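You operate a simulated robot arm through the tools that you are given. There is no shell and no other tool. Be economical: measure what you need, move in short steps, check, and stop when the job is done.

You run a simulated two-armed robot. Do the job below in one go: nothing can be reset, and whatever is moved stays where it is left.

JOB
Aim the headlamp at the green square and switch it off again.
Fine: switch and knobs are on the aim plate; the spot must stand in the square with the lamp on.

It is judged by the outcome, as a careful person would: the job done as asked, and still so three seconds after it is handed in. It fails if anything else is knocked over, pushed out of place, dropped, spilled or broken.

ROBOT AND FRAMES
Two 6-joint arms with fingered hands on one trunk, on a base that drives. Base frame: it is fixed to the floor where the robot stands at the start and does not move with it; the origin is under the middle of the robot, x ahead of it, y to its left, z up; the surface under the hand at the start is at about z = 870. Lengths are in mm, angles in rad, forces in N, time in s.
The left shoulder is at the start at [50, 170, 985], the right one opposite. With the tool pointing down near the work surface each hand reaches from about 500 to 780 mm from the robot's upright axis, wherever it stands, measured 20 degrees to its own side. Places, roughly: aim plate switch [700, 0, 900]; grid board [1250, 500, 250]; lower aim knob [600, 0, 700]; upper aim knob [600, 0, 800]. Payload 3.5 kg a hand.
The tool frame of a hand sits at the grasp point between the pads (the TCP): z along the fingers, y along the line on which they close. The tips reach 26 mm beyond it. Largest opening 132 mm; the body of the gripper starts 73 mm behind the TCP. The gripper is a hand of 3 fingers: y runs from the thumb to the fingers, the wrist lies at [0, 0, -234] in the tool frame.
Orientation is told as [roll, pitch, yaw] about the base's x, y, z axes, in that order, counted from this pose: with the fingers straight down and closing along the base's y, the tool's x points along the base's -x, its y along +y and its z along -z.

CONTROLS
- The arms move only by the tool nudge_tool. It takes "left_series", "right_series" or both (then of equal length, played together; a hand with none holds still); each is a list of rows, each a list of 6 numbers: the shift along the tool's x, y, z in units of 100 mm (1.0 is 100 mm), then the turn, a rotation vector about the tool's x, y, z in units of 120 degrees (1.0 is 120 degrees). In form: [[x, y, z, rx, ry, rz], ...]. A call has 1 to 10 rows; each row is the pose to reach, as a shift and turn from the pose commanded when the call began, along the tool's axes at that moment. A call with a number of a shift or a turn outside -1 to 1 is refused whole. Rows are played at 5 a second. More than 50 mm and 0.15 rad between two rows, and nothing of the call is played. Where a pose cannot be reached the arm comes as near as it can. A force on the tool above 40 N (or 10 N above the force at the start of the call, whichever is more), or a blocked arm, ends the call early, and 0.2 s more pass. In this call time passes only in rows, and 0.2 s behind the last. It gives the time, the measured TCP pose, the force on the tool (base axes), the opening and the grip force at its end, in the units of the frame above (readings bear some noise), with the torque about the TCP (base axes, N m) and any sound that the robot's microphone picked up.
- Cameras (640 x 400 px; columns grow to the right, rows downward): "scene" is now at [37.5, -2.1, 1574.2]; the picture's right is [-0.04, -1.00, 0.00], its down [-0.75, 0.03, -0.66] and it looks along [0.66, -0.02, -0.75] (base axes); focal length 262 px, centre (320, 200). "left" rides on the left gripper at [-62, 3, -92] in its tool frame; the picture's right is [-0.05, -1.00, 0.00], its down [0.83, -0.04, -0.56] and it looks along [0.55, -0.03, 0.83] (tool axes); focal length 230 px, centre (320, 200). "right" rides on the right gripper at [62, 3, -92] in its tool frame; the picture's right is [-0.05, 1.00, 0.00], its down [-0.83, -0.04, -0.56] and it looks along [-0.55, -0.03, 0.83] (tool axes); focal length 230 px, centre (320, 200). There is no depth. A picture from a camera that has moved, and an enlarged one, comes with that camera's place and axes in the base frame and with its lens.
- snapshot(camera): a new picture of that camera. No time passes.
- move_column(by): slides the trunk up (or, below 0, down) by that many mm; the arms and the scene camera ride with it, the base frame stays. It gives what a move gives, with no picture.
- drive_base(legs): drives the robot by 1 to 6 legs, each [ahead, left, turn to the left] in mm, mm and rad, along the robot's own axes; the way and the turn of a leg run together, so that a leg with both is an arc; at most 1500 mm and 3.142 rad a leg. The arms and the cameras ride along, it lands a little off, and it stops where it bumps. It gives what a move gives.
- move_fingers(finger1, finger2, thumb_bend, hand): sets how far each is bent, from 0 (flat) to 1 (curled in); at 0.3 the hand is open as for a grip, at 0.7 the pads meet at the TCP. One left out holds its place. A second passes; each finger stops where it meets its share of the squeeze, and holds until it gets a number again. It is the only way to open and close the hand. It gives what a move gives, with no picture; readings hold the bend of each and the force on the fingers (four entries, about 0 where the hand has none), thumb and palm.
- aim_head(pan, tilt): turns the head with the scene camera to pan (to the left, within 1.501 rad either way) and tilt (down, from -0.506 to 1.204), counted from straight ahead of the robot. It gives what a move gives.
- close_up(camera, box): a new picture of the part [left, top, right, bottom] of that camera's present view, enlarged. No time passes.
- sign_off(): hands the job in; it is judged then, once.

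Work in short steps. Places have to be worked out from the pictures, the camera data and where the tool is seen: move nearer, look again, correct. Check each grasp and each placing, and mend what went wrong. You have 120 turns and 108 pictures in all, those below and enlarged ones among them. Open the grippers and draw the arms clear of the work before you hand the job in, unless the task says otherwise; then end with one line.

The tools are called after "Emit:" as a command line: name --argument value ..., lists and objects as JSON in quotes. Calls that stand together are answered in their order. nudge_tool: Moves the arms, as the interface text tells. Its arguments: {"type":"object","properties":{"left_series":{"type":"array","items":{"type":"array","items":{"type":"number"}}},"right_series":{"type":"array","items":{"type":"array","items":{"type":"number"}}}},"required":[]} The other tools are called the same way: move_column (by) slides the trunk up or down; move_fingers (finger1, finger2, thumb_bend, hand) moves the fingers one by one; drive_base (legs) drives the base; aim_head (pan, tilt) turns the head that bears the scene camera; snapshot (camera) takes a picture; close_up (camera, box) takes an enlarged picture of a part of a camera's view; sign_off () hands the job in.

At the start:

```text
clock: 0.0
left_tcp_pos: [604.4, 216.1, 1114.1]
left_tcp_rot: [0.0, 0.0, 0.0]
left_force: [0.1, 0.3, -0.1]
left_moment: [-0.04, -0.02, -0.03]
left_width: 132.2
left_finger_force: 0.1
left_shape: jaw
left_bend: [0.3, 0.3, 0.3]
left_finger forces: [0.0, 0.0, 0.0, 0.0, 0.0, 0.0]
right_tcp_pos: [596.2, -265.5, 1010.1]
right_tcp_rot: [0.0, -0.001, 0.002]
right_force: [-0.4, 0.0, 0.5]
right_moment: [0.02, 0.0, 0.01]
right_width: 132.0
right_finger_force: 0.2
right_shape: jaw
right_bend: [0.3, 0.3, 0.3]
right_finger forces: [0.1, 0.0, 0.0, 0.1, 0.0, 0.0]
trunk travel left (down, up): [-600.0, 110.0]
robot x, y, heading: [1.1, -1.7, 0.001]
head pan, tilt: [-0.035, 0.845]
```

scene: 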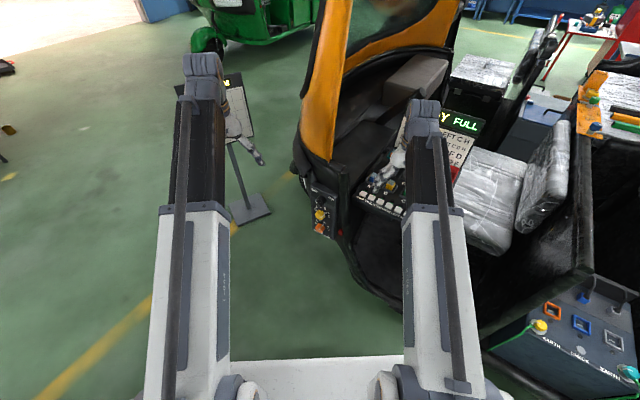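
right: 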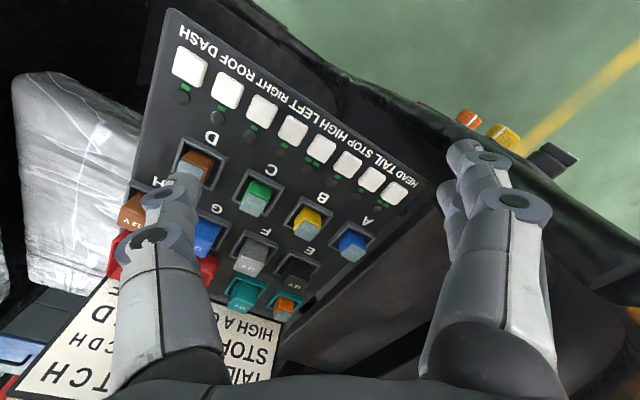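
left: 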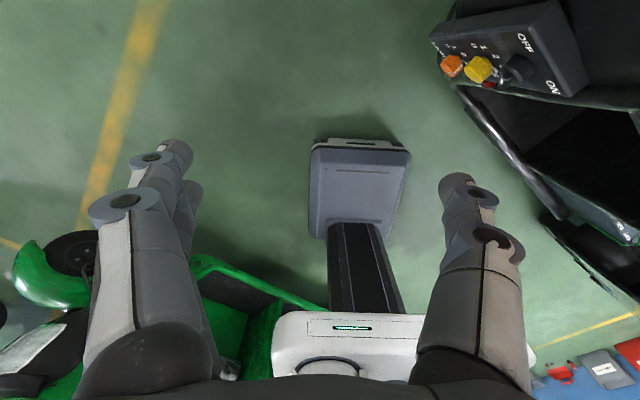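

The left camera shows the aim plate with an ON/OFF switch on its top and yellow and orange knobs below. I'll look closer at it and at the grid board.

Emit:
close_up --camera "left" --box '[420, 0, 640, 137]'

Emit:
close_up --camera "scene" --box '[180, 50, 420, 250]'

```text
2.91 times, centred on (530, 68) of left
camera zoom: at [665.3, 219.0, 1206.4], right [0.05, -1.0, 0.0], down [-0.83, -0.04, 0.56], along [-0.55, -0.03, -0.83], focal length 669 px, centre (-291, 582)
```

zoom: 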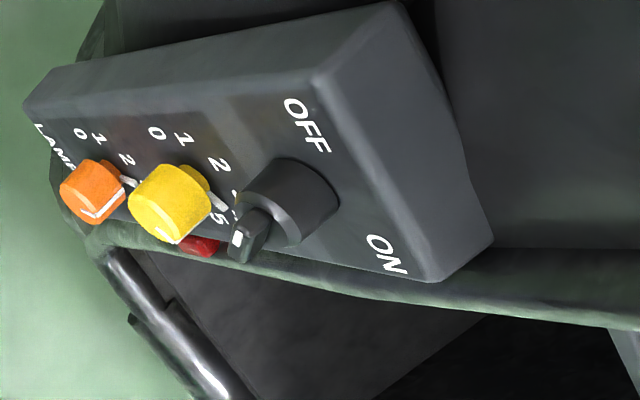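

```text
2.00 times, centred on (300, 150) of scene
camera zoom: at [37.5, -2.1, 1574.2], right [-0.04, -1.0, 0.0], down [-0.75, 0.03, -0.66], along [0.66, -0.02, -0.75], focal length 524 px, centre (360, 300)
```

zoom: 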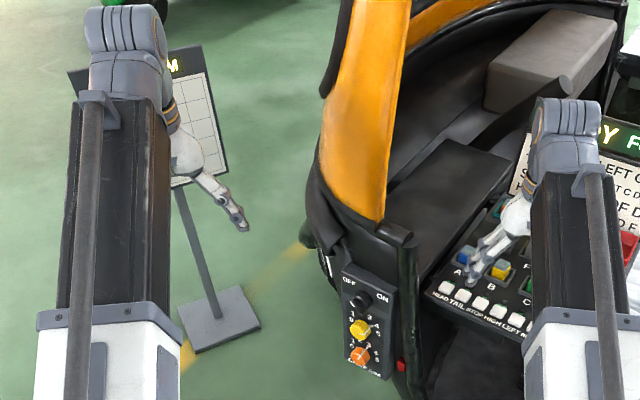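

The plate faces me at about x=650, y=-19: switch z≈890, yellow knob z≈810, orange knob z≈730. I'll turn the left hand to point forward, rotating about tool y while holding the TCP.

Emit:
nudge_tool --left_series '[[0, 0, 0, 0, -0.07, 0], [0, 0, 0, 0, -0.14, 0], [0, 0, 0, 0, -0.21, 0], [0, 0, 0, 0, -0.28, 0], [0, 0, 0, 0, -0.35, 0], [0, 0, 0, 0, -0.42, 0], [0, 0, 0, 0, -0.49, 0], [0, 0, 0, 0, -0.56, 0], [0, 0, 0, 0, -0.63, 0], [0, 0, 0, 0, -0.7, 0]]'

```text
clock: 2.2
left_tcp_pos: [700.5, 232.0, 1127.9]
left_tcp_rot: [-0.006, -1.468, 0.008]
left_force: [0.6, -0.1, 0.0]
left_moment: [0.02, 0.02, 0.0]
left_width: 131.7
left_finger_force: 0.1
left_shape: jaw
left_bend: [0.3, 0.3, 0.3]
left_finger forces: [0.0, 0.1, 0.0, 0.0, 0.0, 0.0]
left hand out of reach, approached as far as the arm can: row 6, 7, 8, 9, 10
right_tcp_pos: [597.0, -266.5, 1009.7]
right_tcp_rot: [-0.001, 0.0, 0.0]
right_force: [-0.5, 0.6, -0.2]
right_moment: [-0.02, 0.0, -0.01]
right_width: 131.9
right_finger_force: 0.0
right_shape: jaw
right_bend: [0.3, 0.3, 0.3]
right_finger forces: [0.0, 0.0, 0.1, 0.0, 0.0, 0.1]
trunk travel left (down, up): [-600.0, 110.0]
robot x, y, heading: [3.7, -3.7, -0.001]
head pan, tilt: [-0.035, 0.845]
```

The arm's inner limit for a forward-pointing hand is about x=700, so I need to back the base off. I'll check the sides first.

Emit:
aim_head --pan 1.5 --tilt 0.6

Emit:
snapshot --camera "scene"

Emit:
aim_head --pan -1.5 --tilt 0.6

Emit:
snapshot --camera "scene"

```text
clock: 3.8
left_tcp_pos: [699.5, 231.6, 1126.9]
left_tcp_rot: [-0.001, -1.465, 0.001]
left_force: [-0.3, 0.3, -0.8]
left_moment: [-0.01, 0.01, 0.03]
left_width: 131.8
left_finger_force: 0.1
left_shape: jaw
left_bend: [0.3, 0.3, 0.3]
left_finger forces: [0.0, 0.1, 0.2, 0.0, 0.0, 0.0]
right_tcp_pos: [595.3, -266.1, 1009.6]
right_tcp_rot: [0.002, 0.0, 0.0]
right_force: [-0.2, -0.3, 0.1]
right_moment: [-0.02, 0.0, -0.02]
right_width: 132.0
right_finger_force: 0.1
right_shape: jaw
right_bend: [0.3, 0.3, 0.3]
right_finger forces: [0.0, 0.0, 0.0, 0.1, 0.1, 0.0]
trunk travel left (down, up): [-600.0, 110.0]
robot x, y, heading: [-2.3, 2.2, 0.0]
head pan, tilt: [1.499, 0.6]
```

```text
102 pictures are left
camera scene: at [-34.5, 88.8, 1594.8], right [1.0, -0.07, 0.0], down [-0.04, -0.56, -0.83], along [0.06, 0.82, -0.57], focal length 262 px, centre (320, 200)
```

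scene: 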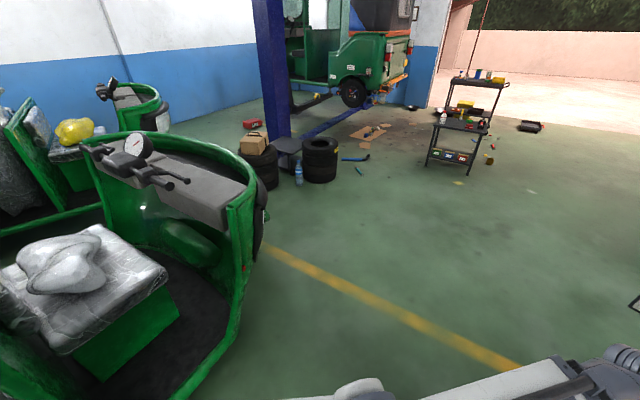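

```text
clock: 6.4
left_tcp_pos: [700.0, 231.9, 1128.5]
left_tcp_rot: [0.0, -1.464, 0.001]
left_force: [0.8, -0.2, 1.1]
left_moment: [0.01, 0.01, -0.01]
left_width: 131.8
left_finger_force: 0.0
left_shape: jaw
left_bend: [0.3, 0.3, 0.3]
left_finger forces: [0.1, 0.1, 0.1, 0.0, 0.0, 0.0]
right_tcp_pos: [595.6, -265.2, 1010.1]
right_tcp_rot: [0.0, 0.001, 0.0]
right_force: [-0.3, -0.3, 0.5]
right_moment: [0.01, 0.01, -0.04]
right_width: 132.1
right_finger_force: 0.1
right_shape: jaw
right_bend: [0.3, 0.3, 0.3]
right_finger forces: [0.1, 0.0, 0.0, 0.1, 0.0, 0.1]
trunk travel left (down, up): [-600.0, 110.0]
robot x, y, heading: [-1.5, -2.8, 0.004]
head pan, tilt: [-1.499, 0.6]
```

```text
101 pictures are left
camera scene: at [-34.5, -87.5, 1594.8], right [-1.0, -0.07, 0.0], down [-0.04, 0.56, -0.83], along [0.06, -0.82, -0.56], focal length 262 px, centre (320, 200)
```

scene: 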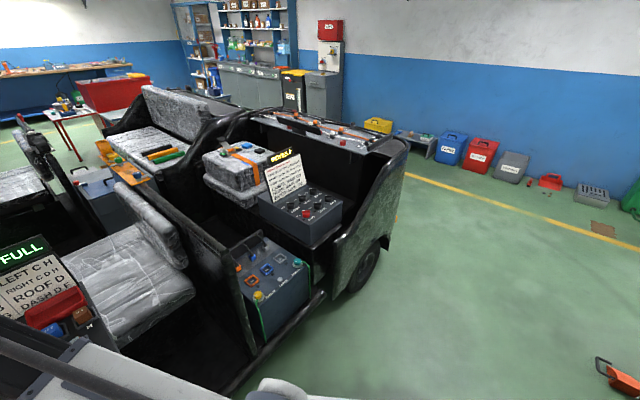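

Space behind is clear for a short distance (green vehicle is beyond x≈-900, y>600). Backing 300 mm and aiming the head at the plate and board.

Emit:
drive_base --legs '[[-300, 0, 0]]'

Emit:
aim_head --pan 0.1 --tilt 0.6

Emit:
snapshot --camera "scene"

Emit:
snapshot --camera "left"

```text
clock: 8.5
left_tcp_pos: [400.3, 227.0, 1126.8]
left_tcp_rot: [-0.001, -1.467, -0.01]
left_force: [-0.8, -0.6, -0.1]
left_moment: [0.02, 0.02, 0.0]
left_width: 132.0
left_finger_force: 0.1
left_shape: jaw
left_bend: [0.3, 0.3, 0.3]
left_finger forces: [0.0, 0.0, 0.1, 0.1, 0.0, 0.1]
right_tcp_pos: [291.1, -269.3, 1010.7]
right_tcp_rot: [-0.001, 0.0, -0.01]
right_force: [-0.5, 0.1, -0.5]
right_moment: [-0.01, -0.02, 0.01]
right_width: 131.9
right_finger_force: 0.1
right_shape: jaw
right_bend: [0.3, 0.3, 0.3]
right_finger forces: [0.0, 0.0, 0.0, 0.0, 0.0, 0.0]
trunk travel left (down, up): [-600.0, 110.0]
robot x, y, heading: [-299.5, 2.3, -0.01]
head pan, tilt: [-1.499, 0.6]
```

```text
clock: 10.1
left_tcp_pos: [399.8, 226.8, 1127.8]
left_tcp_rot: [0.001, -1.467, -0.01]
left_force: [-0.6, -0.2, 0.2]
left_moment: [0.0, -0.01, 0.02]
left_width: 131.9
left_finger_force: 0.0
left_shape: jaw
left_bend: [0.3, 0.3, 0.3]
left_finger forces: [0.1, 0.1, 0.0, 0.0, 0.0, 0.0]
right_tcp_pos: [291.8, -270.3, 1010.3]
right_tcp_rot: [0.0, 0.002, -0.01]
right_force: [-0.3, -0.1, 0.5]
right_moment: [0.0, -0.01, -0.02]
right_width: 132.1
right_finger_force: 0.1
right_shape: jaw
right_bend: [0.3, 0.3, 0.3]
right_finger forces: [0.0, 0.0, 0.0, 0.0, 0.1, 0.0]
trunk travel left (down, up): [-600.0, 110.0]
robot x, y, heading: [-302.4, 3.8, -0.009]
head pan, tilt: [0.099, 0.6]
```

```text
100 pictures are left
camera scene: at [-254.6, 10.3, 1594.8], right [0.09, -1.0, 0.0], down [-0.56, -0.05, -0.83], along [0.82, 0.07, -0.56], focal length 262 px, centre (320, 200)
```

scene: 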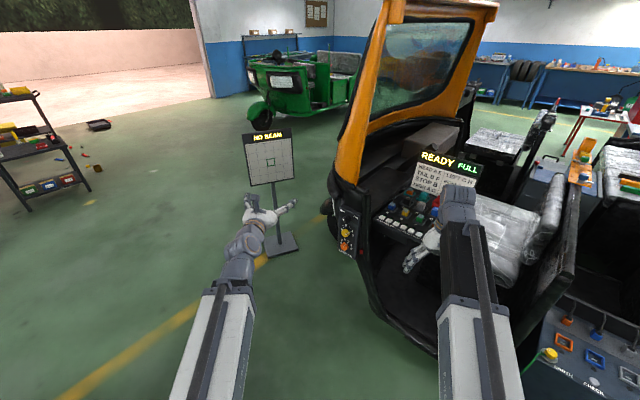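

```text
99 pictures are left
camera left: at [314.5, 230.2, 1199.0], right [0.0, -1.0, 0.05], down [-0.64, -0.04, -0.77], along [0.77, -0.04, -0.64], focal length 230 px, centre (320, 200)
```

left: 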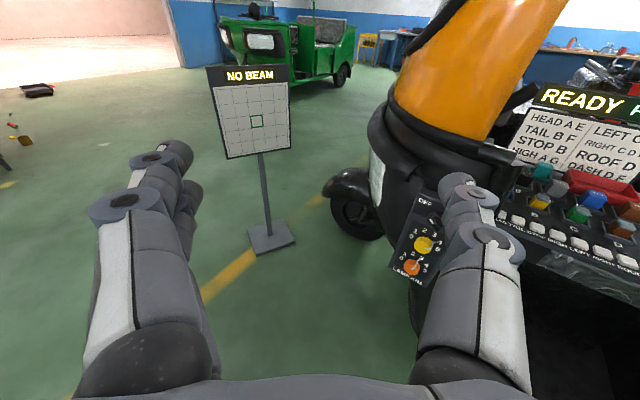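

The board reads NO BEAM with a green square in a grid. Closer look at both.

Emit:
close_up --camera "left" --box '[200, 55, 300, 165]'

Emit:
close_up --camera "scene" --box '[310, 195, 390, 265]'

```text
3.64 times, centred on (250, 110) of left
camera zoom: at [314.5, 230.2, 1199.0], right [0.0, -1.0, 0.05], down [-0.64, -0.04, -0.77], along [0.77, -0.04, -0.64], focal length 837 px, centre (574, 527)
```

zoom: 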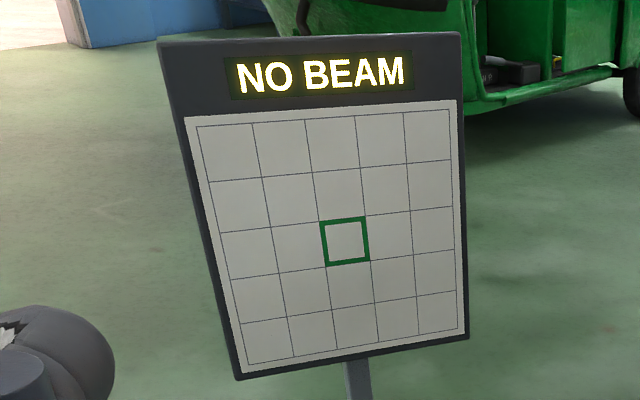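

```text
5.71 times, centred on (350, 230) of scene
camera zoom: at [-254.6, 10.3, 1594.8], right [0.09, -1.0, 0.0], down [-0.56, -0.05, -0.83], along [0.82, 0.07, -0.56], focal length 1498 px, centre (149, 29)
```

zoom: 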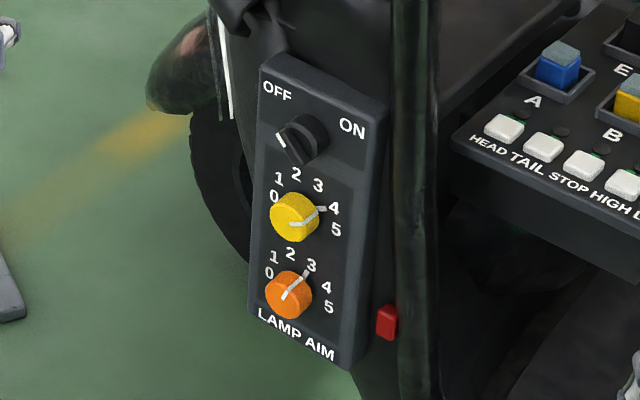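

Switch is OFF, yellow pointer at 4, orange pointer at 3. I'll strafe right 220 mm and lower the trunk 230 mm so the hand faces the switch.

Emit:
drive_base --legs '[[0, -220, 0.01]]'

Emit:
move_column --by -230

Emit:
snapshot --camera "scene"

Emit:
snapshot --camera "left"

```text
clock: 11.8
left_tcp_pos: [398.0, 12.9, 1128.1]
left_tcp_rot: [0.004, -1.467, -0.002]
left_force: [1.1, -0.2, -0.7]
left_moment: [-0.01, -0.02, -0.01]
left_width: 132.0
left_finger_force: 0.1
left_shape: jaw
left_bend: [0.3, 0.3, 0.3]
left_finger forces: [0.0, 0.1, 0.0, 0.1, 0.0, 0.0]
right_tcp_pos: [293.8, -483.7, 1010.7]
right_tcp_rot: [0.0, -0.001, 0.003]
right_force: [-0.3, -0.5, -0.5]
right_moment: [-0.02, -0.01, 0.04]
right_width: 131.8
right_finger_force: 0.0
right_shape: jaw
right_bend: [0.3, 0.3, 0.3]
right_finger forces: [0.0, 0.0, 0.0, 0.0, 0.0, 0.1]
trunk travel left (down, up): [-600.0, 110.0]
robot x, y, heading: [-303.6, -219.6, 0.002]
head pan, tilt: [0.099, 0.6]
```

```text
clock: 14.2
left_tcp_pos: [397.1, 13.2, 897.8]
left_tcp_rot: [-0.002, -1.466, 0.004]
left_force: [0.4, -0.1, -0.1]
left_moment: [0.02, -0.02, 0.0]
left_width: 131.8
left_finger_force: 0.0
left_shape: jaw
left_bend: [0.3, 0.3, 0.3]
left_finger forces: [0.0, 0.0, 0.0, 0.1, 0.1, 0.0]
right_tcp_pos: [294.0, -483.4, 780.7]
right_tcp_rot: [0.0, 0.001, 0.003]
right_force: [0.1, -0.2, 1.0]
right_moment: [-0.02, 0.0, 0.03]
right_width: 132.2
right_finger_force: 0.2
right_shape: jaw
right_bend: [0.3, 0.3, 0.3]
right_finger forces: [0.0, 0.0, 0.0, 0.0, 0.0, 0.0]
trunk travel left (down, up): [-370.0, 340.0]
robot x, y, heading: [-303.2, -217.7, 0.002]
head pan, tilt: [0.099, 0.6]
```

```text
96 pictures are left
camera scene: at [-255.4, -209.9, 1364.8], right [0.1, -0.99, 0.0], down [-0.56, -0.06, -0.83], along [0.82, 0.08, -0.56], focal length 262 px, centre (320, 200)
```

scene: 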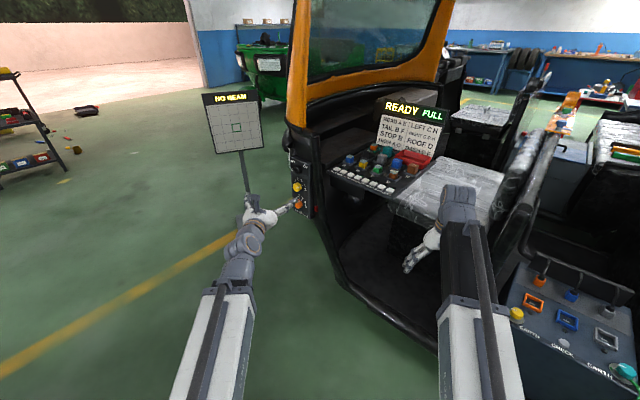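

```text
95 pictures are left
camera left: at [311.2, 16.2, 969.0], right [0.01, -1.0, 0.05], down [-0.64, -0.04, -0.77], along [0.77, -0.03, -0.64], focal length 230 px, centre (320, 200)
```

left: 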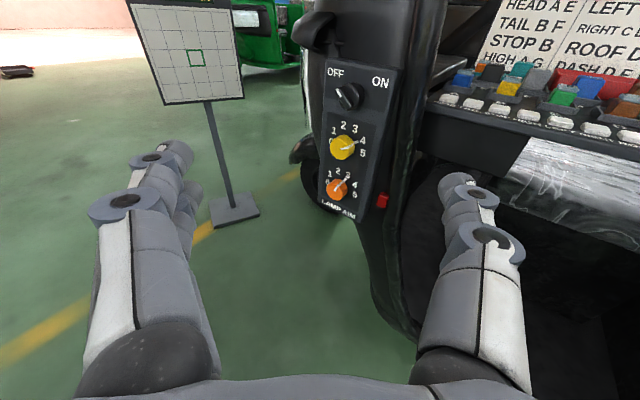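

Excellent view between the fingers. Zoom on the plate to triangulate.

Emit:
close_up --camera "left" --box '[290, 45, 450, 225]'

Emit:
close_up --camera "scene" --box '[260, 140, 340, 220]'

```text
2.22 times, centred on (370, 135) of left
camera zoom: at [311.2, 16.2, 969.0], right [0.01, -1.0, 0.05], down [-0.64, -0.04, -0.77], along [0.77, -0.03, -0.64], focal length 511 px, centre (209, 344)
```

zoom: 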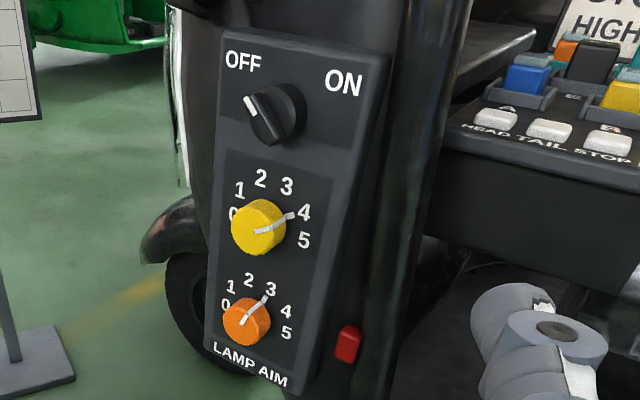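

```text
5.00 times, centred on (300, 180) of scene
camera zoom: at [-255.4, -209.9, 1364.8], right [0.1, -0.99, 0.0], down [-0.56, -0.06, -0.83], along [0.82, 0.08, -0.56], focal length 1311 px, centre (420, 300)
```

zoom: 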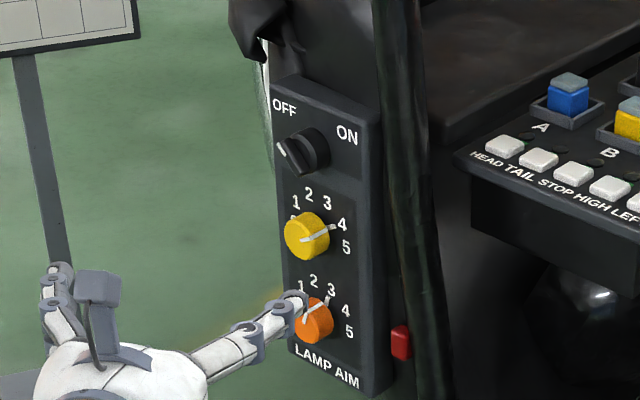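

Triangulating OFF (685,-9,898), ON (641,-66,898) and LAMP AIM (666,-37,653): the plate is vertical but its normal is about (-0.80, 0.60, 0), i.e. I should approach with yaw ≈ -0.64. I'll reposition the base so the arm faces it squarely.

Emit:
drive_base --legs '[[84, 551, 0], [0, 0, -0.64]]'

Emit:
nudge_tool --left_series '[[0, 0, 0, 0, -0.05, 0]]'

Emit:
snapshot --camera "left"

Emit:
snapshot --camera "scene"

```text
clock: 19.2
left_tcp_pos: [480.1, 114.1, 897.1]
left_tcp_rot: [-0.001, -1.465, -0.631]
left_force: [0.0, 0.5, 0.2]
left_moment: [-0.05, 0.0, -0.03]
left_width: 132.3
left_finger_force: 0.1
left_shape: jaw
left_bend: [0.3, 0.3, 0.3]
left_finger forces: [0.0, 0.0, 0.0, 0.1, 0.1, 0.1]
right_tcp_pos: [101.6, -225.2, 779.9]
right_tcp_rot: [0.0, 0.0, -0.633]
right_force: [0.3, 0.3, 1.8]
right_moment: [0.04, 0.03, 0.02]
right_width: 132.2
right_finger_force: 0.0
right_shape: jaw
right_bend: [0.3, 0.3, 0.3]
right_finger forces: [0.1, 0.1, 0.1, 0.0, 0.0, 0.0]
trunk travel left (down, up): [-370.0, 340.0]
robot x, y, heading: [-219.7, 339.5, -0.635]
head pan, tilt: [0.099, 0.6]
```

```text
clock: 19.6
left_tcp_pos: [480.7, 111.2, 898.1]
left_tcp_rot: [-0.02, -1.547, -0.622]
left_force: [-0.9, -0.2, 0.2]
left_moment: [0.02, 0.02, 0.0]
left_width: 132.0
left_finger_force: 0.0
left_shape: jaw
left_bend: [0.3, 0.3, 0.3]
left_finger forces: [0.0, 0.0, 0.0, 0.1, 0.0, 0.1]
right_tcp_pos: [101.1, -225.4, 780.0]
right_tcp_rot: [0.0, -0.001, -0.633]
right_force: [-0.9, -0.8, 0.2]
right_moment: [-0.02, -0.02, 0.03]
right_width: 131.7
right_finger_force: 0.1
right_shape: jaw
right_bend: [0.3, 0.3, 0.3]
right_finger forces: [0.1, 0.0, 0.1, 0.1, 0.0, 0.0]
trunk travel left (down, up): [-370.0, 340.0]
robot x, y, heading: [-225.0, 342.7, -0.638]
head pan, tilt: [0.099, 0.6]
```

```text
92 pictures are left
camera left: at [409.6, 168.4, 962.3], right [-0.6, -0.8, 0.05], down [-0.49, 0.31, -0.82], along [0.64, -0.51, -0.57], focal length 230 px, centre (320, 200)
```

left: 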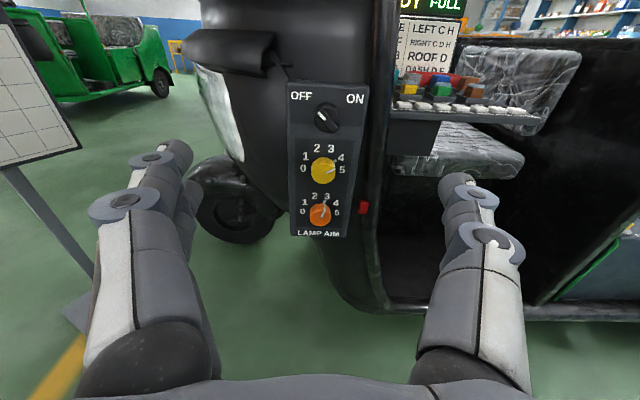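

```text
91 pictures are left
camera scene: at [-178.7, 321.4, 1364.8], right [-0.51, -0.86, 0.0], down [-0.49, 0.29, -0.83], along [0.71, -0.42, -0.56], focal length 262 px, centre (320, 200)
```

scene: 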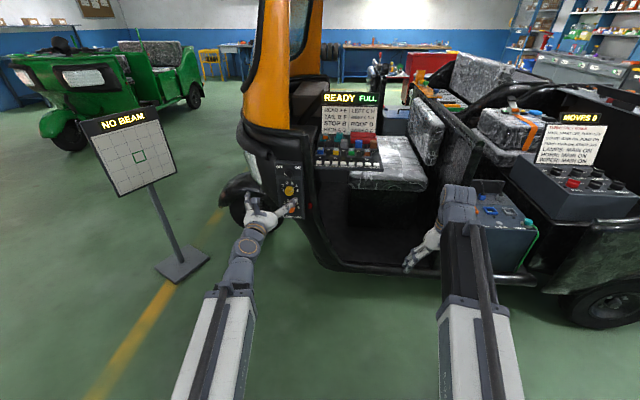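

The plate is now square in view. Zooming for exact pointer angles and lateral alignment.

Emit:
close_up --camera "left" --box '[265, 70, 395, 250]'

Emit:
close_up --camera "scene" --box '[240, 145, 340, 225]'

```text
2.22 times, centred on (330, 160) of left
camera zoom: at [409.6, 168.4, 962.3], right [-0.6, -0.8, 0.05], down [-0.49, 0.31, -0.82], along [0.64, -0.51, -0.57], focal length 511 px, centre (298, 289)
```

zoom: 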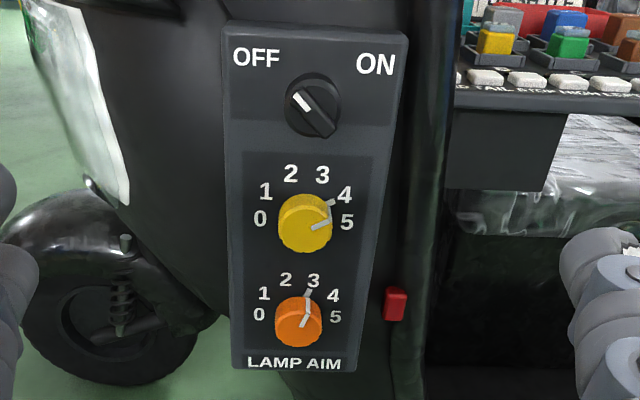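

```text
5.00 times, centred on (290, 185) of scene
camera zoom: at [-178.7, 321.4, 1364.8], right [-0.51, -0.86, 0.0], down [-0.49, 0.29, -0.83], along [0.71, -0.42, -0.56], focal length 1311 px, centre (470, 275)
```

zoom: 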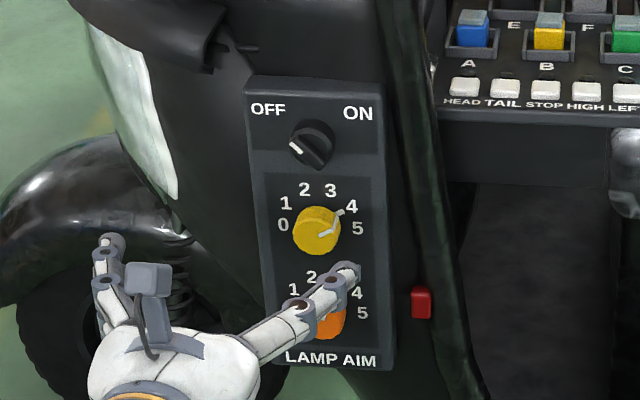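

Switch centre is about (649,-27,879), yellow z≈798, orange z≈714. The switch ridge points to OFF (upper left); I'll preclose the fingers, roll -45° so they straddle the ridge, and advance partway.

Emit:
move_fingers --hand "left" --finger1 0.5 --finger2 0.5 --thumb_bend 0.5

Emit:
nudge_tool --left_series '[[0.05, -0.03, 0.2, 0, 0, -0.06], [0.1, -0.05, 0.4, 0, 0, -0.12], [0.14, -0.08, 0.6, 0, 0, -0.18], [0.19, -0.11, 0.8, 0, 0, -0.24], [0.19, -0.11, 1.0, 0, 0, -0.3], [0.19, -0.11, 1.0, 0, 0, -0.36]]'

Emit:
snapshot --camera "left"

Emit:
snapshot --camera "scene"

```text
clock: 20.6
left_tcp_pos: [480.8, 112.0, 897.5]
left_tcp_rot: [0.004, -1.547, -0.644]
left_force: [0.6, 0.4, 0.6]
left_moment: [-0.01, 0.0, 0.02]
left_width: 68.4
left_finger_force: 0.0
left_shape: fingers
left_bend: [0.5, 0.5, 0.5]
left_finger forces: [0.0, 0.1, 0.1, 0.1, 0.1, 0.1]
right_tcp_pos: [101.2, -225.7, 780.0]
right_tcp_rot: [0.0, 0.0, -0.634]
right_force: [0.4, -0.5, 0.0]
right_moment: [-0.01, 0.0, 0.01]
right_width: 131.9
right_finger_force: 0.0
right_shape: jaw
right_bend: [0.3, 0.3, 0.3]
right_finger forces: [0.0, 0.0, 0.0, 0.0, 0.0, 0.1]
trunk travel left (down, up): [-370.0, 340.0]
robot x, y, heading: [-221.4, 342.0, -0.632]
head pan, tilt: [0.099, 0.6]
```

```text
clock: 22.0
left_tcp_pos: [554.3, 45.7, 877.5]
left_tcp_rot: [-1.569, -0.816, 0.937]
left_force: [-0.6, -0.2, -0.1]
left_moment: [0.02, -0.02, 0.01]
left_width: 68.6
left_finger_force: 0.0
left_shape: fingers
left_bend: [0.5, 0.5, 0.5]
left_finger forces: [0.0, 0.0, 0.1, 0.1, 0.0, 0.0]
right_tcp_pos: [101.8, -224.7, 779.8]
right_tcp_rot: [0.001, 0.0, -0.632]
right_force: [0.7, 0.5, 0.3]
right_moment: [-0.04, -0.03, -0.01]
right_width: 131.9
right_finger_force: 0.1
right_shape: jaw
right_bend: [0.3, 0.3, 0.3]
right_finger forces: [0.0, 0.1, 0.0, 0.0, 0.1, 0.1]
trunk travel left (down, up): [-370.0, 340.0]
robot x, y, heading: [-220.9, 340.8, -0.634]
head pan, tilt: [0.099, 0.6]
```

```text
88 pictures are left
camera left: at [506.1, 135.9, 921.1], right [-0.41, -0.56, 0.72], down [-0.8, -0.16, -0.57], along [0.43, -0.82, -0.38], focal length 230 px, centre (320, 200)
```

left: 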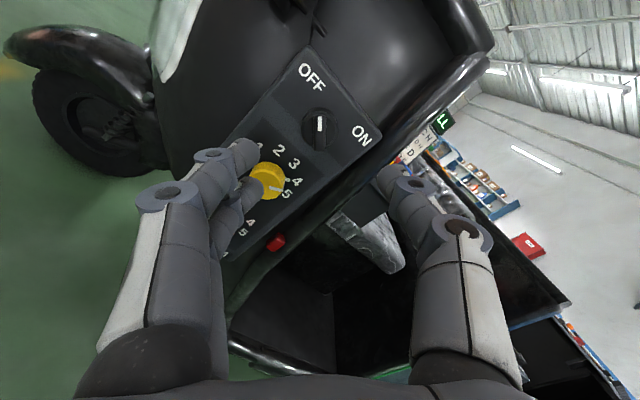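

```text
87 pictures are left
camera scene: at [-178.5, 321.3, 1364.8], right [-0.51, -0.86, 0.0], down [-0.49, 0.29, -0.82], along [0.71, -0.42, -0.57], focal length 262 px, centre (320, 200)
```

scene: 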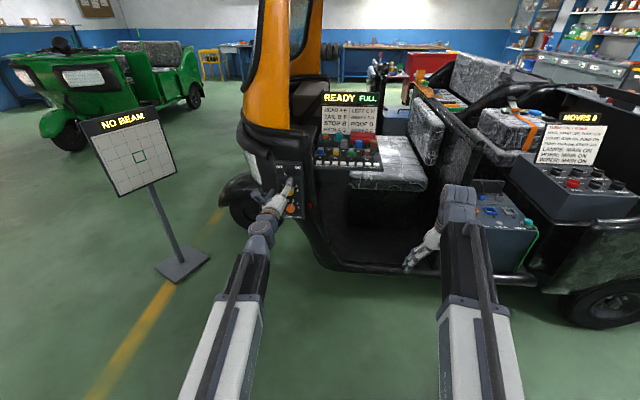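

The ridge is vertical and centred in the hand camera, so alignment is good; about 119 mm remain to the knob front. I narrow the fingers a bit and advance 90 mm.

Emit:
move_fingers --hand "left" --finger1 0.56 --finger2 0.56 --thumb_bend 0.56

Emit:
nudge_tool --left_series '[[0, 0, 0.2, 0, 0, -0.01], [0, 0, 0.4, 0, 0, -0.01], [0, 0, 0.6, 0, 0, -0.01], [0, 0, 0.75, 0, 0, -0.01], [0, 0, 0.88, 0, 0, -0.01]]'

Emit:
snapshot --camera "left"

Emit:
close_up --camera "scene" --box '[250, 145, 330, 215]'

```text
clock: 23.0
left_tcp_pos: [554.7, 46.6, 878.7]
left_tcp_rot: [-1.572, -0.817, 0.938]
left_force: [-0.6, -0.2, -0.3]
left_moment: [0.03, -0.02, 0.02]
left_width: 48.4
left_finger_force: 0.1
left_shape: fingers
left_bend: [0.56, 0.56, 0.56]
left_finger forces: [0.0, 0.0, 0.0, 0.0, 0.0, 0.1]
right_tcp_pos: [102.3, -225.9, 780.7]
right_tcp_rot: [0.001, 0.0, -0.634]
right_force: [-0.1, -0.3, 0.2]
right_moment: [-0.06, -0.01, 0.0]
right_width: 132.0
right_finger_force: 0.0
right_shape: jaw
right_bend: [0.3, 0.3, 0.3]
right_finger forces: [0.0, 0.0, 0.0, 0.0, 0.1, 0.0]
trunk travel left (down, up): [-370.0, 340.0]
robot x, y, heading: [-223.8, 342.4, -0.63]
head pan, tilt: [0.099, 0.6]
```

```text
clock: 24.2
left_tcp_pos: [625.3, -5.8, 877.8]
left_tcp_rot: [-1.572, -0.794, 0.936]
left_force: [0.6, -0.8, 0.3]
left_moment: [0.0, -0.05, -0.02]
left_width: 48.4
left_finger_force: 0.1
left_shape: fingers
left_bend: [0.56, 0.56, 0.56]
left_finger forces: [0.1, 0.1, 0.0, 0.1, 0.0, 0.1]
right_tcp_pos: [101.1, -224.9, 779.6]
right_tcp_rot: [-0.001, 0.0, -0.634]
right_force: [-0.2, 0.1, -0.3]
right_moment: [0.03, -0.02, 0.01]
right_width: 131.9
right_finger_force: 0.1
right_shape: jaw
right_bend: [0.3, 0.3, 0.3]
right_finger forces: [0.1, 0.0, 0.0, 0.1, 0.0, 0.0]
trunk travel left (down, up): [-370.0, 340.0]
robot x, y, heading: [-220.0, 341.0, -0.635]
head pan, tilt: [0.099, 0.6]
```

```text
86 pictures are left
camera left: at [576.6, 84.4, 920.6], right [-0.4, -0.55, 0.74], down [-0.81, -0.16, -0.56], along [0.43, -0.82, -0.38], focal length 230 px, centre (320, 200)
```

left: 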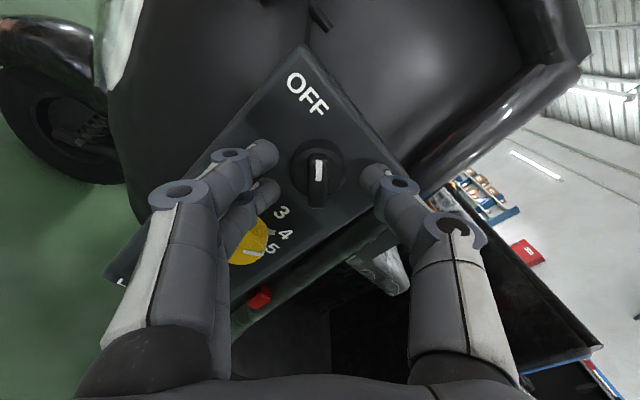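

```text
5.71 times, centred on (290, 180) of scene
camera zoom: at [-178.6, 321.4, 1364.8], right [-0.51, -0.86, 0.0], down [-0.49, 0.29, -0.83], along [0.71, -0.42, -0.56], focal length 1498 px, centre (491, 314)
```

zoom: 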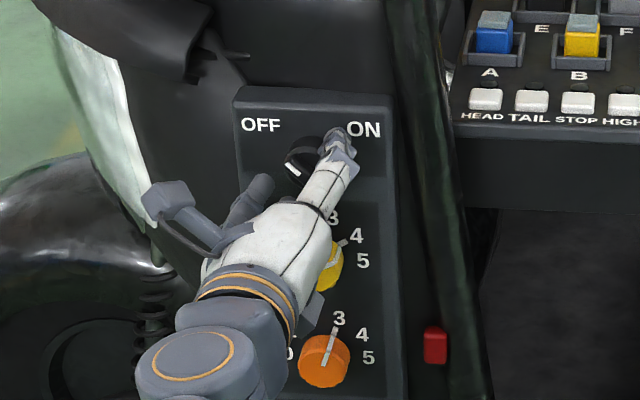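

The fingers straddle the switch; its centre looks about 4 mm toward tool +x. I correct that and advance 12 mm, then look again.

Emit:
nudge_tool --left_series '[[0.03, 0, 0.06, 0, 0, 0], [0.04, 0, 0.12, 0, 0, 0]]'

Emit:
snapshot --camera "left"

```text
clock: 24.8
left_tcp_pos: [633.5, -14.2, 875.6]
left_tcp_rot: [-1.571, -0.796, 0.937]
left_force: [0.7, 0.0, -0.5]
left_moment: [0.01, 0.01, 0.04]
left_width: 48.3
left_finger_force: 0.0
left_shape: fingers
left_bend: [0.56, 0.56, 0.56]
left_finger forces: [0.0, 0.1, 0.0, 0.0, 0.0, 0.0]
right_tcp_pos: [102.1, -224.8, 778.8]
right_tcp_rot: [0.0, 0.0, -0.634]
right_force: [0.0, -0.1, -0.2]
right_moment: [-0.01, 0.03, -0.02]
right_width: 131.8
right_finger_force: 0.0
right_shape: jaw
right_bend: [0.3, 0.3, 0.3]
right_finger forces: [0.0, 0.1, 0.0, 0.0, 0.0, 0.0]
trunk travel left (down, up): [-370.0, 340.0]
robot x, y, heading: [-219.2, 348.3, -0.635]
head pan, tilt: [0.099, 0.6]
```

```text
84 pictures are left
camera left: at [584.7, 75.3, 918.3], right [-0.4, -0.55, 0.74], down [-0.81, -0.16, -0.56], along [0.43, -0.82, -0.38], focal length 230 px, centre (320, 200)
```

left: 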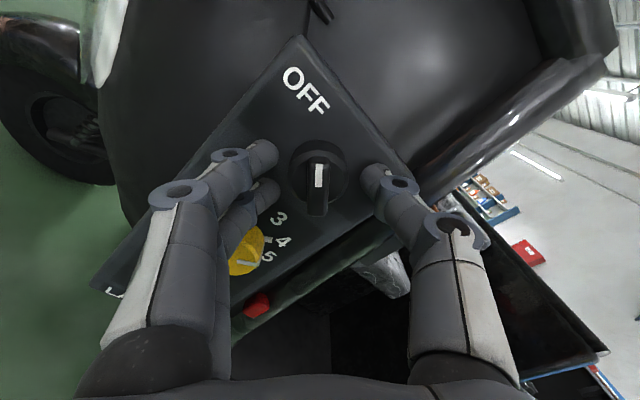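

Ridge sits centred between the fingers, about 15–20 mm ahead of TCP. Advance 8 mm more, then close on it.

Emit:
nudge_tool --left_series '[[0, 0, 0.04, 0, 0, 0], [0, 0, 0.08, 0, 0, 0]]'

Emit:
move_fingers --hand "left" --finger1 0.7 --finger2 0.7 --thumb_bend 0.7

Emit:
snapshot --camera "left"

```text
clock: 25.4
left_tcp_pos: [634.5, -15.7, 874.5]
left_tcp_rot: [-1.57, -0.796, 0.938]
left_force: [-14.8, 10.9, 0.4]
left_moment: [0.01, 0.06, 0.12]
left_width: 48.2
left_finger_force: 8.6
left_shape: fingers
left_bend: [0.57, 0.57, 0.56]
left_finger forces: [6.7, 4.6, 0.0, 0.0, 6.4, 0.1]
right_tcp_pos: [100.5, -223.8, 780.3]
right_tcp_rot: [0.001, 0.001, -0.631]
right_force: [0.2, 0.1, 0.3]
right_moment: [-0.03, -0.01, -0.02]
right_width: 132.0
right_finger_force: 0.0
right_shape: jaw
right_bend: [0.3, 0.3, 0.3]
right_finger forces: [0.0, 0.0, 0.1, 0.0, 0.1, 0.0]
trunk travel left (down, up): [-370.0, 340.0]
robot x, y, heading: [-222.7, 340.6, -0.631]
head pan, tilt: [0.099, 0.6]
stopped in row 2 (left hand): the force on the tool passed its limit at 46 N (the readings are from after the stop); the commanded pose is now the measured one
```

```text
clock: 26.4
left_tcp_pos: [636.1, -16.6, 875.2]
left_tcp_rot: [-1.569, -0.797, 0.939]
left_force: [-2.8, 5.1, 1.5]
left_moment: [0.01, -0.04, 0.19]
left_width: 29.8
left_finger_force: 13.8
left_shape: fingers
left_bend: [0.64, 0.64, 0.65]
left_finger forces: [10.4, 4.7, 0.0, 0.0, 12.3, 0.1]
right_tcp_pos: [101.0, -223.5, 780.4]
right_tcp_rot: [-0.001, 0.001, -0.633]
right_force: [-1.0, -0.2, 0.3]
right_moment: [0.01, 0.0, 0.02]
right_width: 131.8
right_finger_force: 0.0
right_shape: jaw
right_bend: [0.3, 0.3, 0.3]
right_finger forces: [0.0, 0.1, 0.1, 0.1, 0.1, 0.1]
trunk travel left (down, up): [-370.0, 340.0]
robot x, y, heading: [-218.5, 342.4, -0.626]
head pan, tilt: [0.099, 0.6]
```

```text
83 pictures are left
camera left: at [587.5, 73.8, 917.1], right [-0.4, -0.55, 0.74], down [-0.81, -0.16, -0.56], along [0.43, -0.82, -0.38], focal length 230 px, centre (320, 200)
```

left: 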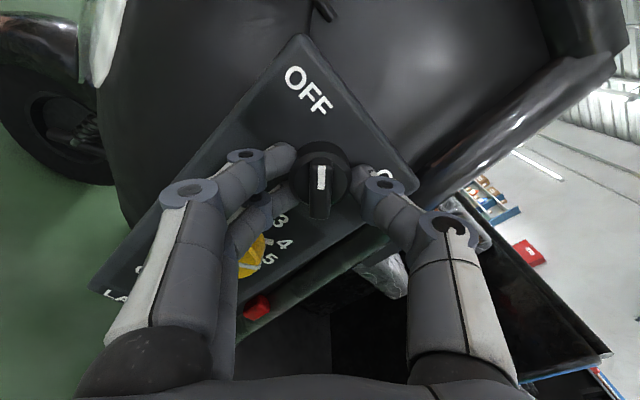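

Tips touched the plate and the fingers hold the knob body (about 30 mm). I back off 2 mm and turn clockwise 84°.

Emit:
nudge_tool --left_series '[[0, 0, -0.02, 0, 0, 0.07], [0, 0, -0.02, 0, 0, 0.14], [0, 0, -0.02, 0, 0, 0.21], [0, 0, -0.02, 0, 0, 0.28], [0, 0, -0.02, 0, 0, 0.35], [0, 0, -0.02, 0, 0, 0.42], [0, 0, -0.02, 0, 0, 0.49], [0, 0, -0.02, 0, 0, 0.56], [0, 0, -0.02, 0, 0, 0.63], [0, 0, -0.02, 0, 0, 0.7]]'

Emit:
snapshot --camera "left"

Emit:
snapshot --camera "scene"

```text
clock: 28.6
left_tcp_pos: [635.1, -15.5, 873.3]
left_tcp_rot: [1.565, -0.878, -2.199]
left_force: [7.7, 3.3, -1.0]
left_moment: [-0.03, 0.0, 0.21]
left_width: 30.3
left_finger_force: 10.9
left_shape: fingers
left_bend: [0.61, 0.63, 0.65]
left_finger forces: [6.7, 7.7, 0.0, 0.1, 8.7, 0.1]
right_tcp_pos: [102.3, -224.0, 780.5]
right_tcp_rot: [0.001, 0.001, -0.633]
right_force: [-0.3, 0.2, 0.3]
right_moment: [0.02, -0.01, 0.02]
right_width: 131.8
right_finger_force: 0.0
right_shape: jaw
right_bend: [0.3, 0.3, 0.3]
right_finger forces: [0.0, 0.0, 0.0, 0.0, 0.0, 0.1]
trunk travel left (down, up): [-370.0, 340.0]
robot x, y, heading: [-220.0, 341.5, -0.635]
head pan, tilt: [0.099, 0.6]
```

```text
82 pictures are left
camera left: at [538.5, 8.8, 923.8], right [-0.47, -0.65, -0.6], down [-0.16, 0.73, -0.67], along [0.87, -0.22, -0.45], focal length 230 px, centre (320, 200)
```

left: 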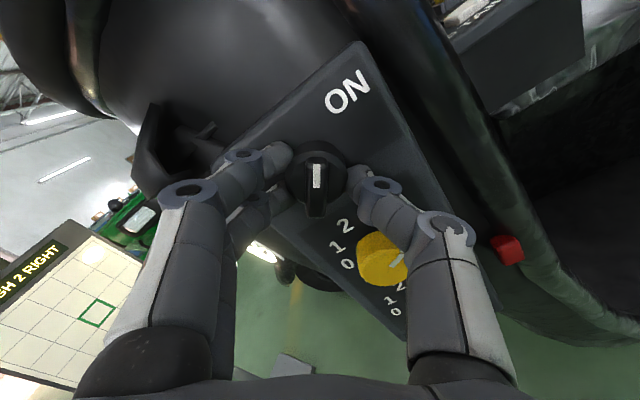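

```text
81 pictures are left
camera scene: at [-178.3, 322.0, 1364.7], right [-0.51, -0.86, 0.0], down [-0.49, 0.29, -0.82], along [0.71, -0.42, -0.57], focal length 262 px, centre (320, 200)
```

scene: 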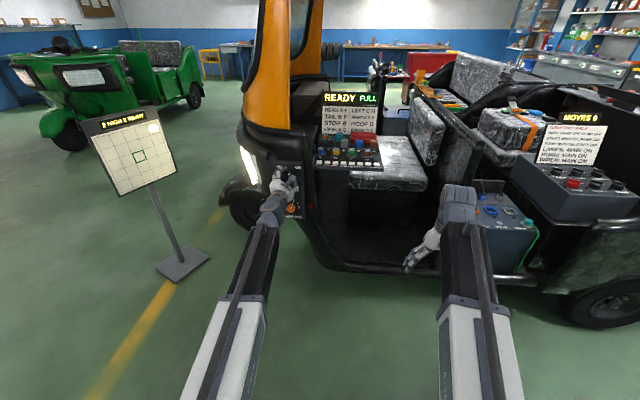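

Lamp is on; the board reads "2 HIGH 2 RIGHT". I release the switch and back off 60 mm, and read the board closely.

Emit:
move_fingers --hand "left" --finger1 0.54 --finger2 0.54 --thumb_bend 0.54

Emit:
nudge_tool --left_series '[[0, 0, -0.2, 0, 0, 0], [0, 0, -0.4, 0, 0, -0.06], [0, 0, -0.6, 0, 0, -0.12], [0, 0, -0.7, 0, 0, -0.18], [0, 0, -0.7, 0, 0, -0.24], [0, 0, -0.7, 0, 0, -0.3]]'

Emit:
close_up --camera "scene" --box '[80, 95, 180, 205]'

Emit:
snapshot --camera "left"

```text
clock: 29.6
left_tcp_pos: [634.6, -15.9, 876.0]
left_tcp_rot: [1.567, -0.879, -2.202]
left_force: [-10.0, 3.0, -0.6]
left_moment: [-0.04, -0.17, 0.06]
left_width: 51.6
left_finger_force: 5.1
left_shape: fingers
left_bend: [0.56, 0.57, 0.54]
left_finger forces: [4.1, 4.6, 0.0, 0.0, 1.0, 0.0]
right_tcp_pos: [100.3, -224.5, 779.7]
right_tcp_rot: [0.001, -0.001, -0.633]
right_force: [0.4, 0.1, 0.3]
right_moment: [0.01, -0.01, 0.01]
right_width: 132.0
right_finger_force: 0.1
right_shape: jaw
right_bend: [0.3, 0.3, 0.3]
right_finger forces: [0.1, 0.0, 0.0, 0.1, 0.1, 0.0]
trunk travel left (down, up): [-370.0, 340.0]
robot x, y, heading: [-220.1, 341.2, -0.63]
head pan, tilt: [0.099, 0.6]
```

```text
clock: 31.0
left_tcp_pos: [576.9, 24.5, 874.2]
left_tcp_rot: [1.537, -1.51, -2.172]
left_force: [-0.3, -0.2, 0.8]
left_moment: [-0.02, -0.05, 0.02]
left_width: 54.0
left_finger_force: 0.0
left_shape: fingers
left_bend: [0.54, 0.54, 0.54]
left_finger forces: [0.1, 0.1, 0.1, 0.0, 0.0, 0.1]
right_tcp_pos: [100.4, -224.7, 779.5]
right_tcp_rot: [-0.001, 0.0, -0.632]
right_force: [0.1, -0.2, -0.9]
right_moment: [-0.03, -0.02, 0.01]
right_width: 132.1
right_finger_force: 0.1
right_shape: jaw
right_bend: [0.3, 0.3, 0.3]
right_finger forces: [0.1, 0.0, 0.1, 0.0, 0.1, 0.1]
trunk travel left (down, up): [-370.0, 340.0]
robot x, y, heading: [-219.8, 341.9, -0.634]
head pan, tilt: [0.099, 0.6]
```

```text
3.64 times, centred on (130, 150) of scene
camera zoom: at [-179.1, 321.7, 1364.8], right [-0.51, -0.86, 0.0], down [-0.49, 0.29, -0.83], along [0.71, -0.42, -0.56], focal length 953 px, centre (1011, 382)
```

zoom: 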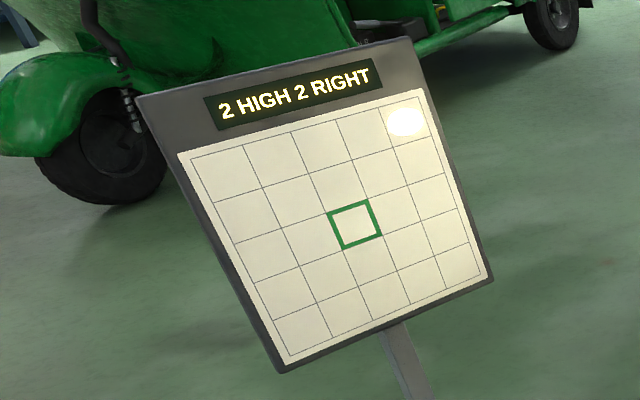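

```text
79 pictures are left
camera left: at [502.2, 79.1, 936.6], right [-0.59, -0.81, -0.01], down [-0.44, 0.34, -0.83], along [0.67, -0.49, -0.56], focal length 230 px, centre (320, 200)
```

left: 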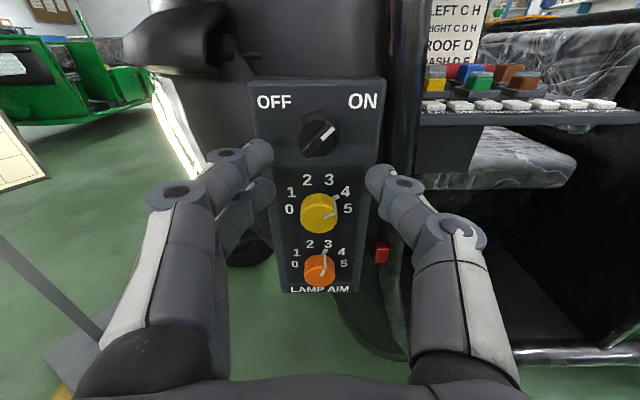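

Spot is centred in the top-right cell; two steps each are needed. Numbers are 36° apart, so I'll turn yellow from 4 to 2 first. Moving down 76 mm with a +36° roll.

Emit:
nudge_tool --left_series '[[0.2, 0, 0, 0, 0, 0.06], [0.4, 0, 0, 0, 0, 0.12], [0.6, 0, 0, 0, 0, 0.18], [0.76, 0, 0, 0, 0, 0.24], [0.76, 0, 0.1, 0, 0, 0.3], [0.76, 0, 0.3, 0, 0, 0.3]]'

Emit:
snapshot --camera "left"

```text
clock: 32.4
left_tcp_pos: [603.9, 12.9, 797.2]
left_tcp_rot: [1.568, -0.88, -2.204]
left_force: [1.4, 0.3, -0.4]
left_moment: [-0.03, 0.02, 0.0]
left_width: 54.1
left_finger_force: 0.1
left_shape: fingers
left_bend: [0.54, 0.54, 0.54]
left_finger forces: [0.0, 0.0, 0.1, 0.0, 0.1, 0.0]
right_tcp_pos: [100.9, -224.7, 779.1]
right_tcp_rot: [-0.001, 0.0, -0.632]
right_force: [-0.3, 0.5, -0.1]
right_moment: [0.03, -0.02, 0.01]
right_width: 131.9
right_finger_force: 0.0
right_shape: jaw
right_bend: [0.3, 0.3, 0.3]
right_finger forces: [0.0, 0.0, 0.1, 0.1, 0.0, 0.0]
trunk travel left (down, up): [-370.0, 340.0]
robot x, y, heading: [-220.5, 344.9, -0.633]
head pan, tilt: [0.099, 0.6]
```

```text
78 pictures are left
camera left: at [507.9, 35.9, 848.3], right [-0.48, -0.65, -0.6], down [-0.15, 0.73, -0.67], along [0.87, -0.22, -0.45], focal length 230 px, centre (320, 200)
```

left: 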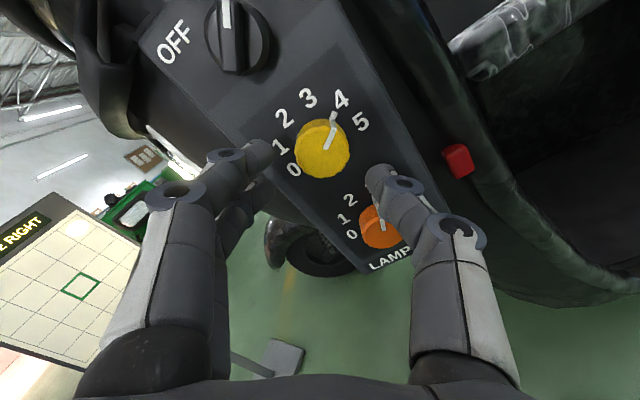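

Well centred on the yellow knob. Advance 35 mm and close on it.

Emit:
nudge_tool --left_series '[[0, -0.01, 0.15, 0, 0, 0], [0, -0.01, 0.28, 0, 0, 0], [0, -0.01, 0.35, 0, 0, 0]]'

Emit:
move_fingers --hand "left" --finger1 0.7 --finger2 0.7 --thumb_bend 0.7

Emit:
snapshot --camera "left"

```text
clock: 33.2
left_tcp_pos: [633.0, -10.3, 797.2]
left_tcp_rot: [1.567, -0.881, -2.201]
left_force: [-1.0, -0.5, -0.7]
left_moment: [-0.01, 0.02, -0.03]
left_width: 54.2
left_finger_force: 0.1
left_shape: fingers
left_bend: [0.54, 0.54, 0.54]
left_finger forces: [0.1, 0.1, 0.0, 0.0, 0.1, 0.0]
right_tcp_pos: [101.8, -224.8, 779.3]
right_tcp_rot: [0.0, 0.0, -0.633]
right_force: [0.0, -0.7, 0.2]
right_moment: [0.03, 0.0, 0.0]
right_width: 131.9
right_finger_force: 0.2
right_shape: jaw
right_bend: [0.3, 0.3, 0.3]
right_finger forces: [0.1, 0.0, 0.0, 0.0, 0.0, 0.0]
trunk travel left (down, up): [-370.0, 340.0]
robot x, y, heading: [-222.9, 344.0, -0.631]
head pan, tilt: [0.099, 0.6]
```

```text
clock: 34.2
left_tcp_pos: [632.0, -10.4, 797.1]
left_tcp_rot: [1.567, -0.88, -2.204]
left_force: [3.2, -2.8, 0.2]
left_moment: [-0.02, -0.02, 0.03]
left_width: 32.1
left_finger_force: 11.5
left_shape: fingers
left_bend: [0.61, 0.64, 0.64]
left_finger forces: [6.9, 4.3, 0.0, 0.0, 11.7, 0.1]
right_tcp_pos: [102.0, -224.6, 779.3]
right_tcp_rot: [0.0, 0.001, -0.633]
right_force: [-0.8, 0.0, -0.1]
right_moment: [0.0, 0.03, 0.0]
right_width: 132.1
right_finger_force: 0.1
right_shape: jaw
right_bend: [0.3, 0.3, 0.3]
right_finger forces: [0.0, 0.0, 0.0, 0.0, 0.0, 0.0]
trunk travel left (down, up): [-370.0, 340.0]
robot x, y, heading: [-223.8, 344.1, -0.624]
head pan, tilt: [0.099, 0.6]
```

```text
77 pictures are left
camera left: at [536.2, 14.1, 847.1], right [-0.48, -0.65, -0.6], down [-0.15, 0.73, -0.67], along [0.87, -0.23, -0.45], focal length 230 px, centre (320, 200)
```

left: 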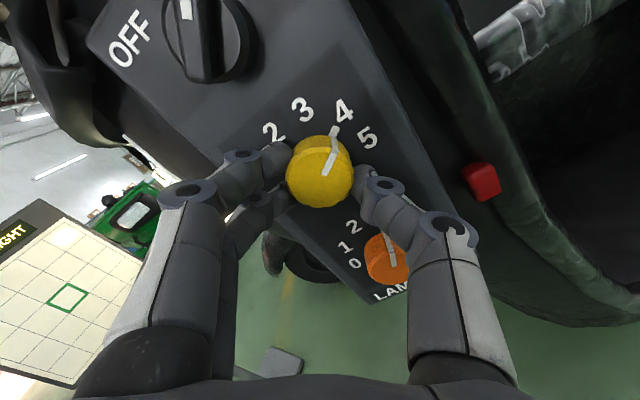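

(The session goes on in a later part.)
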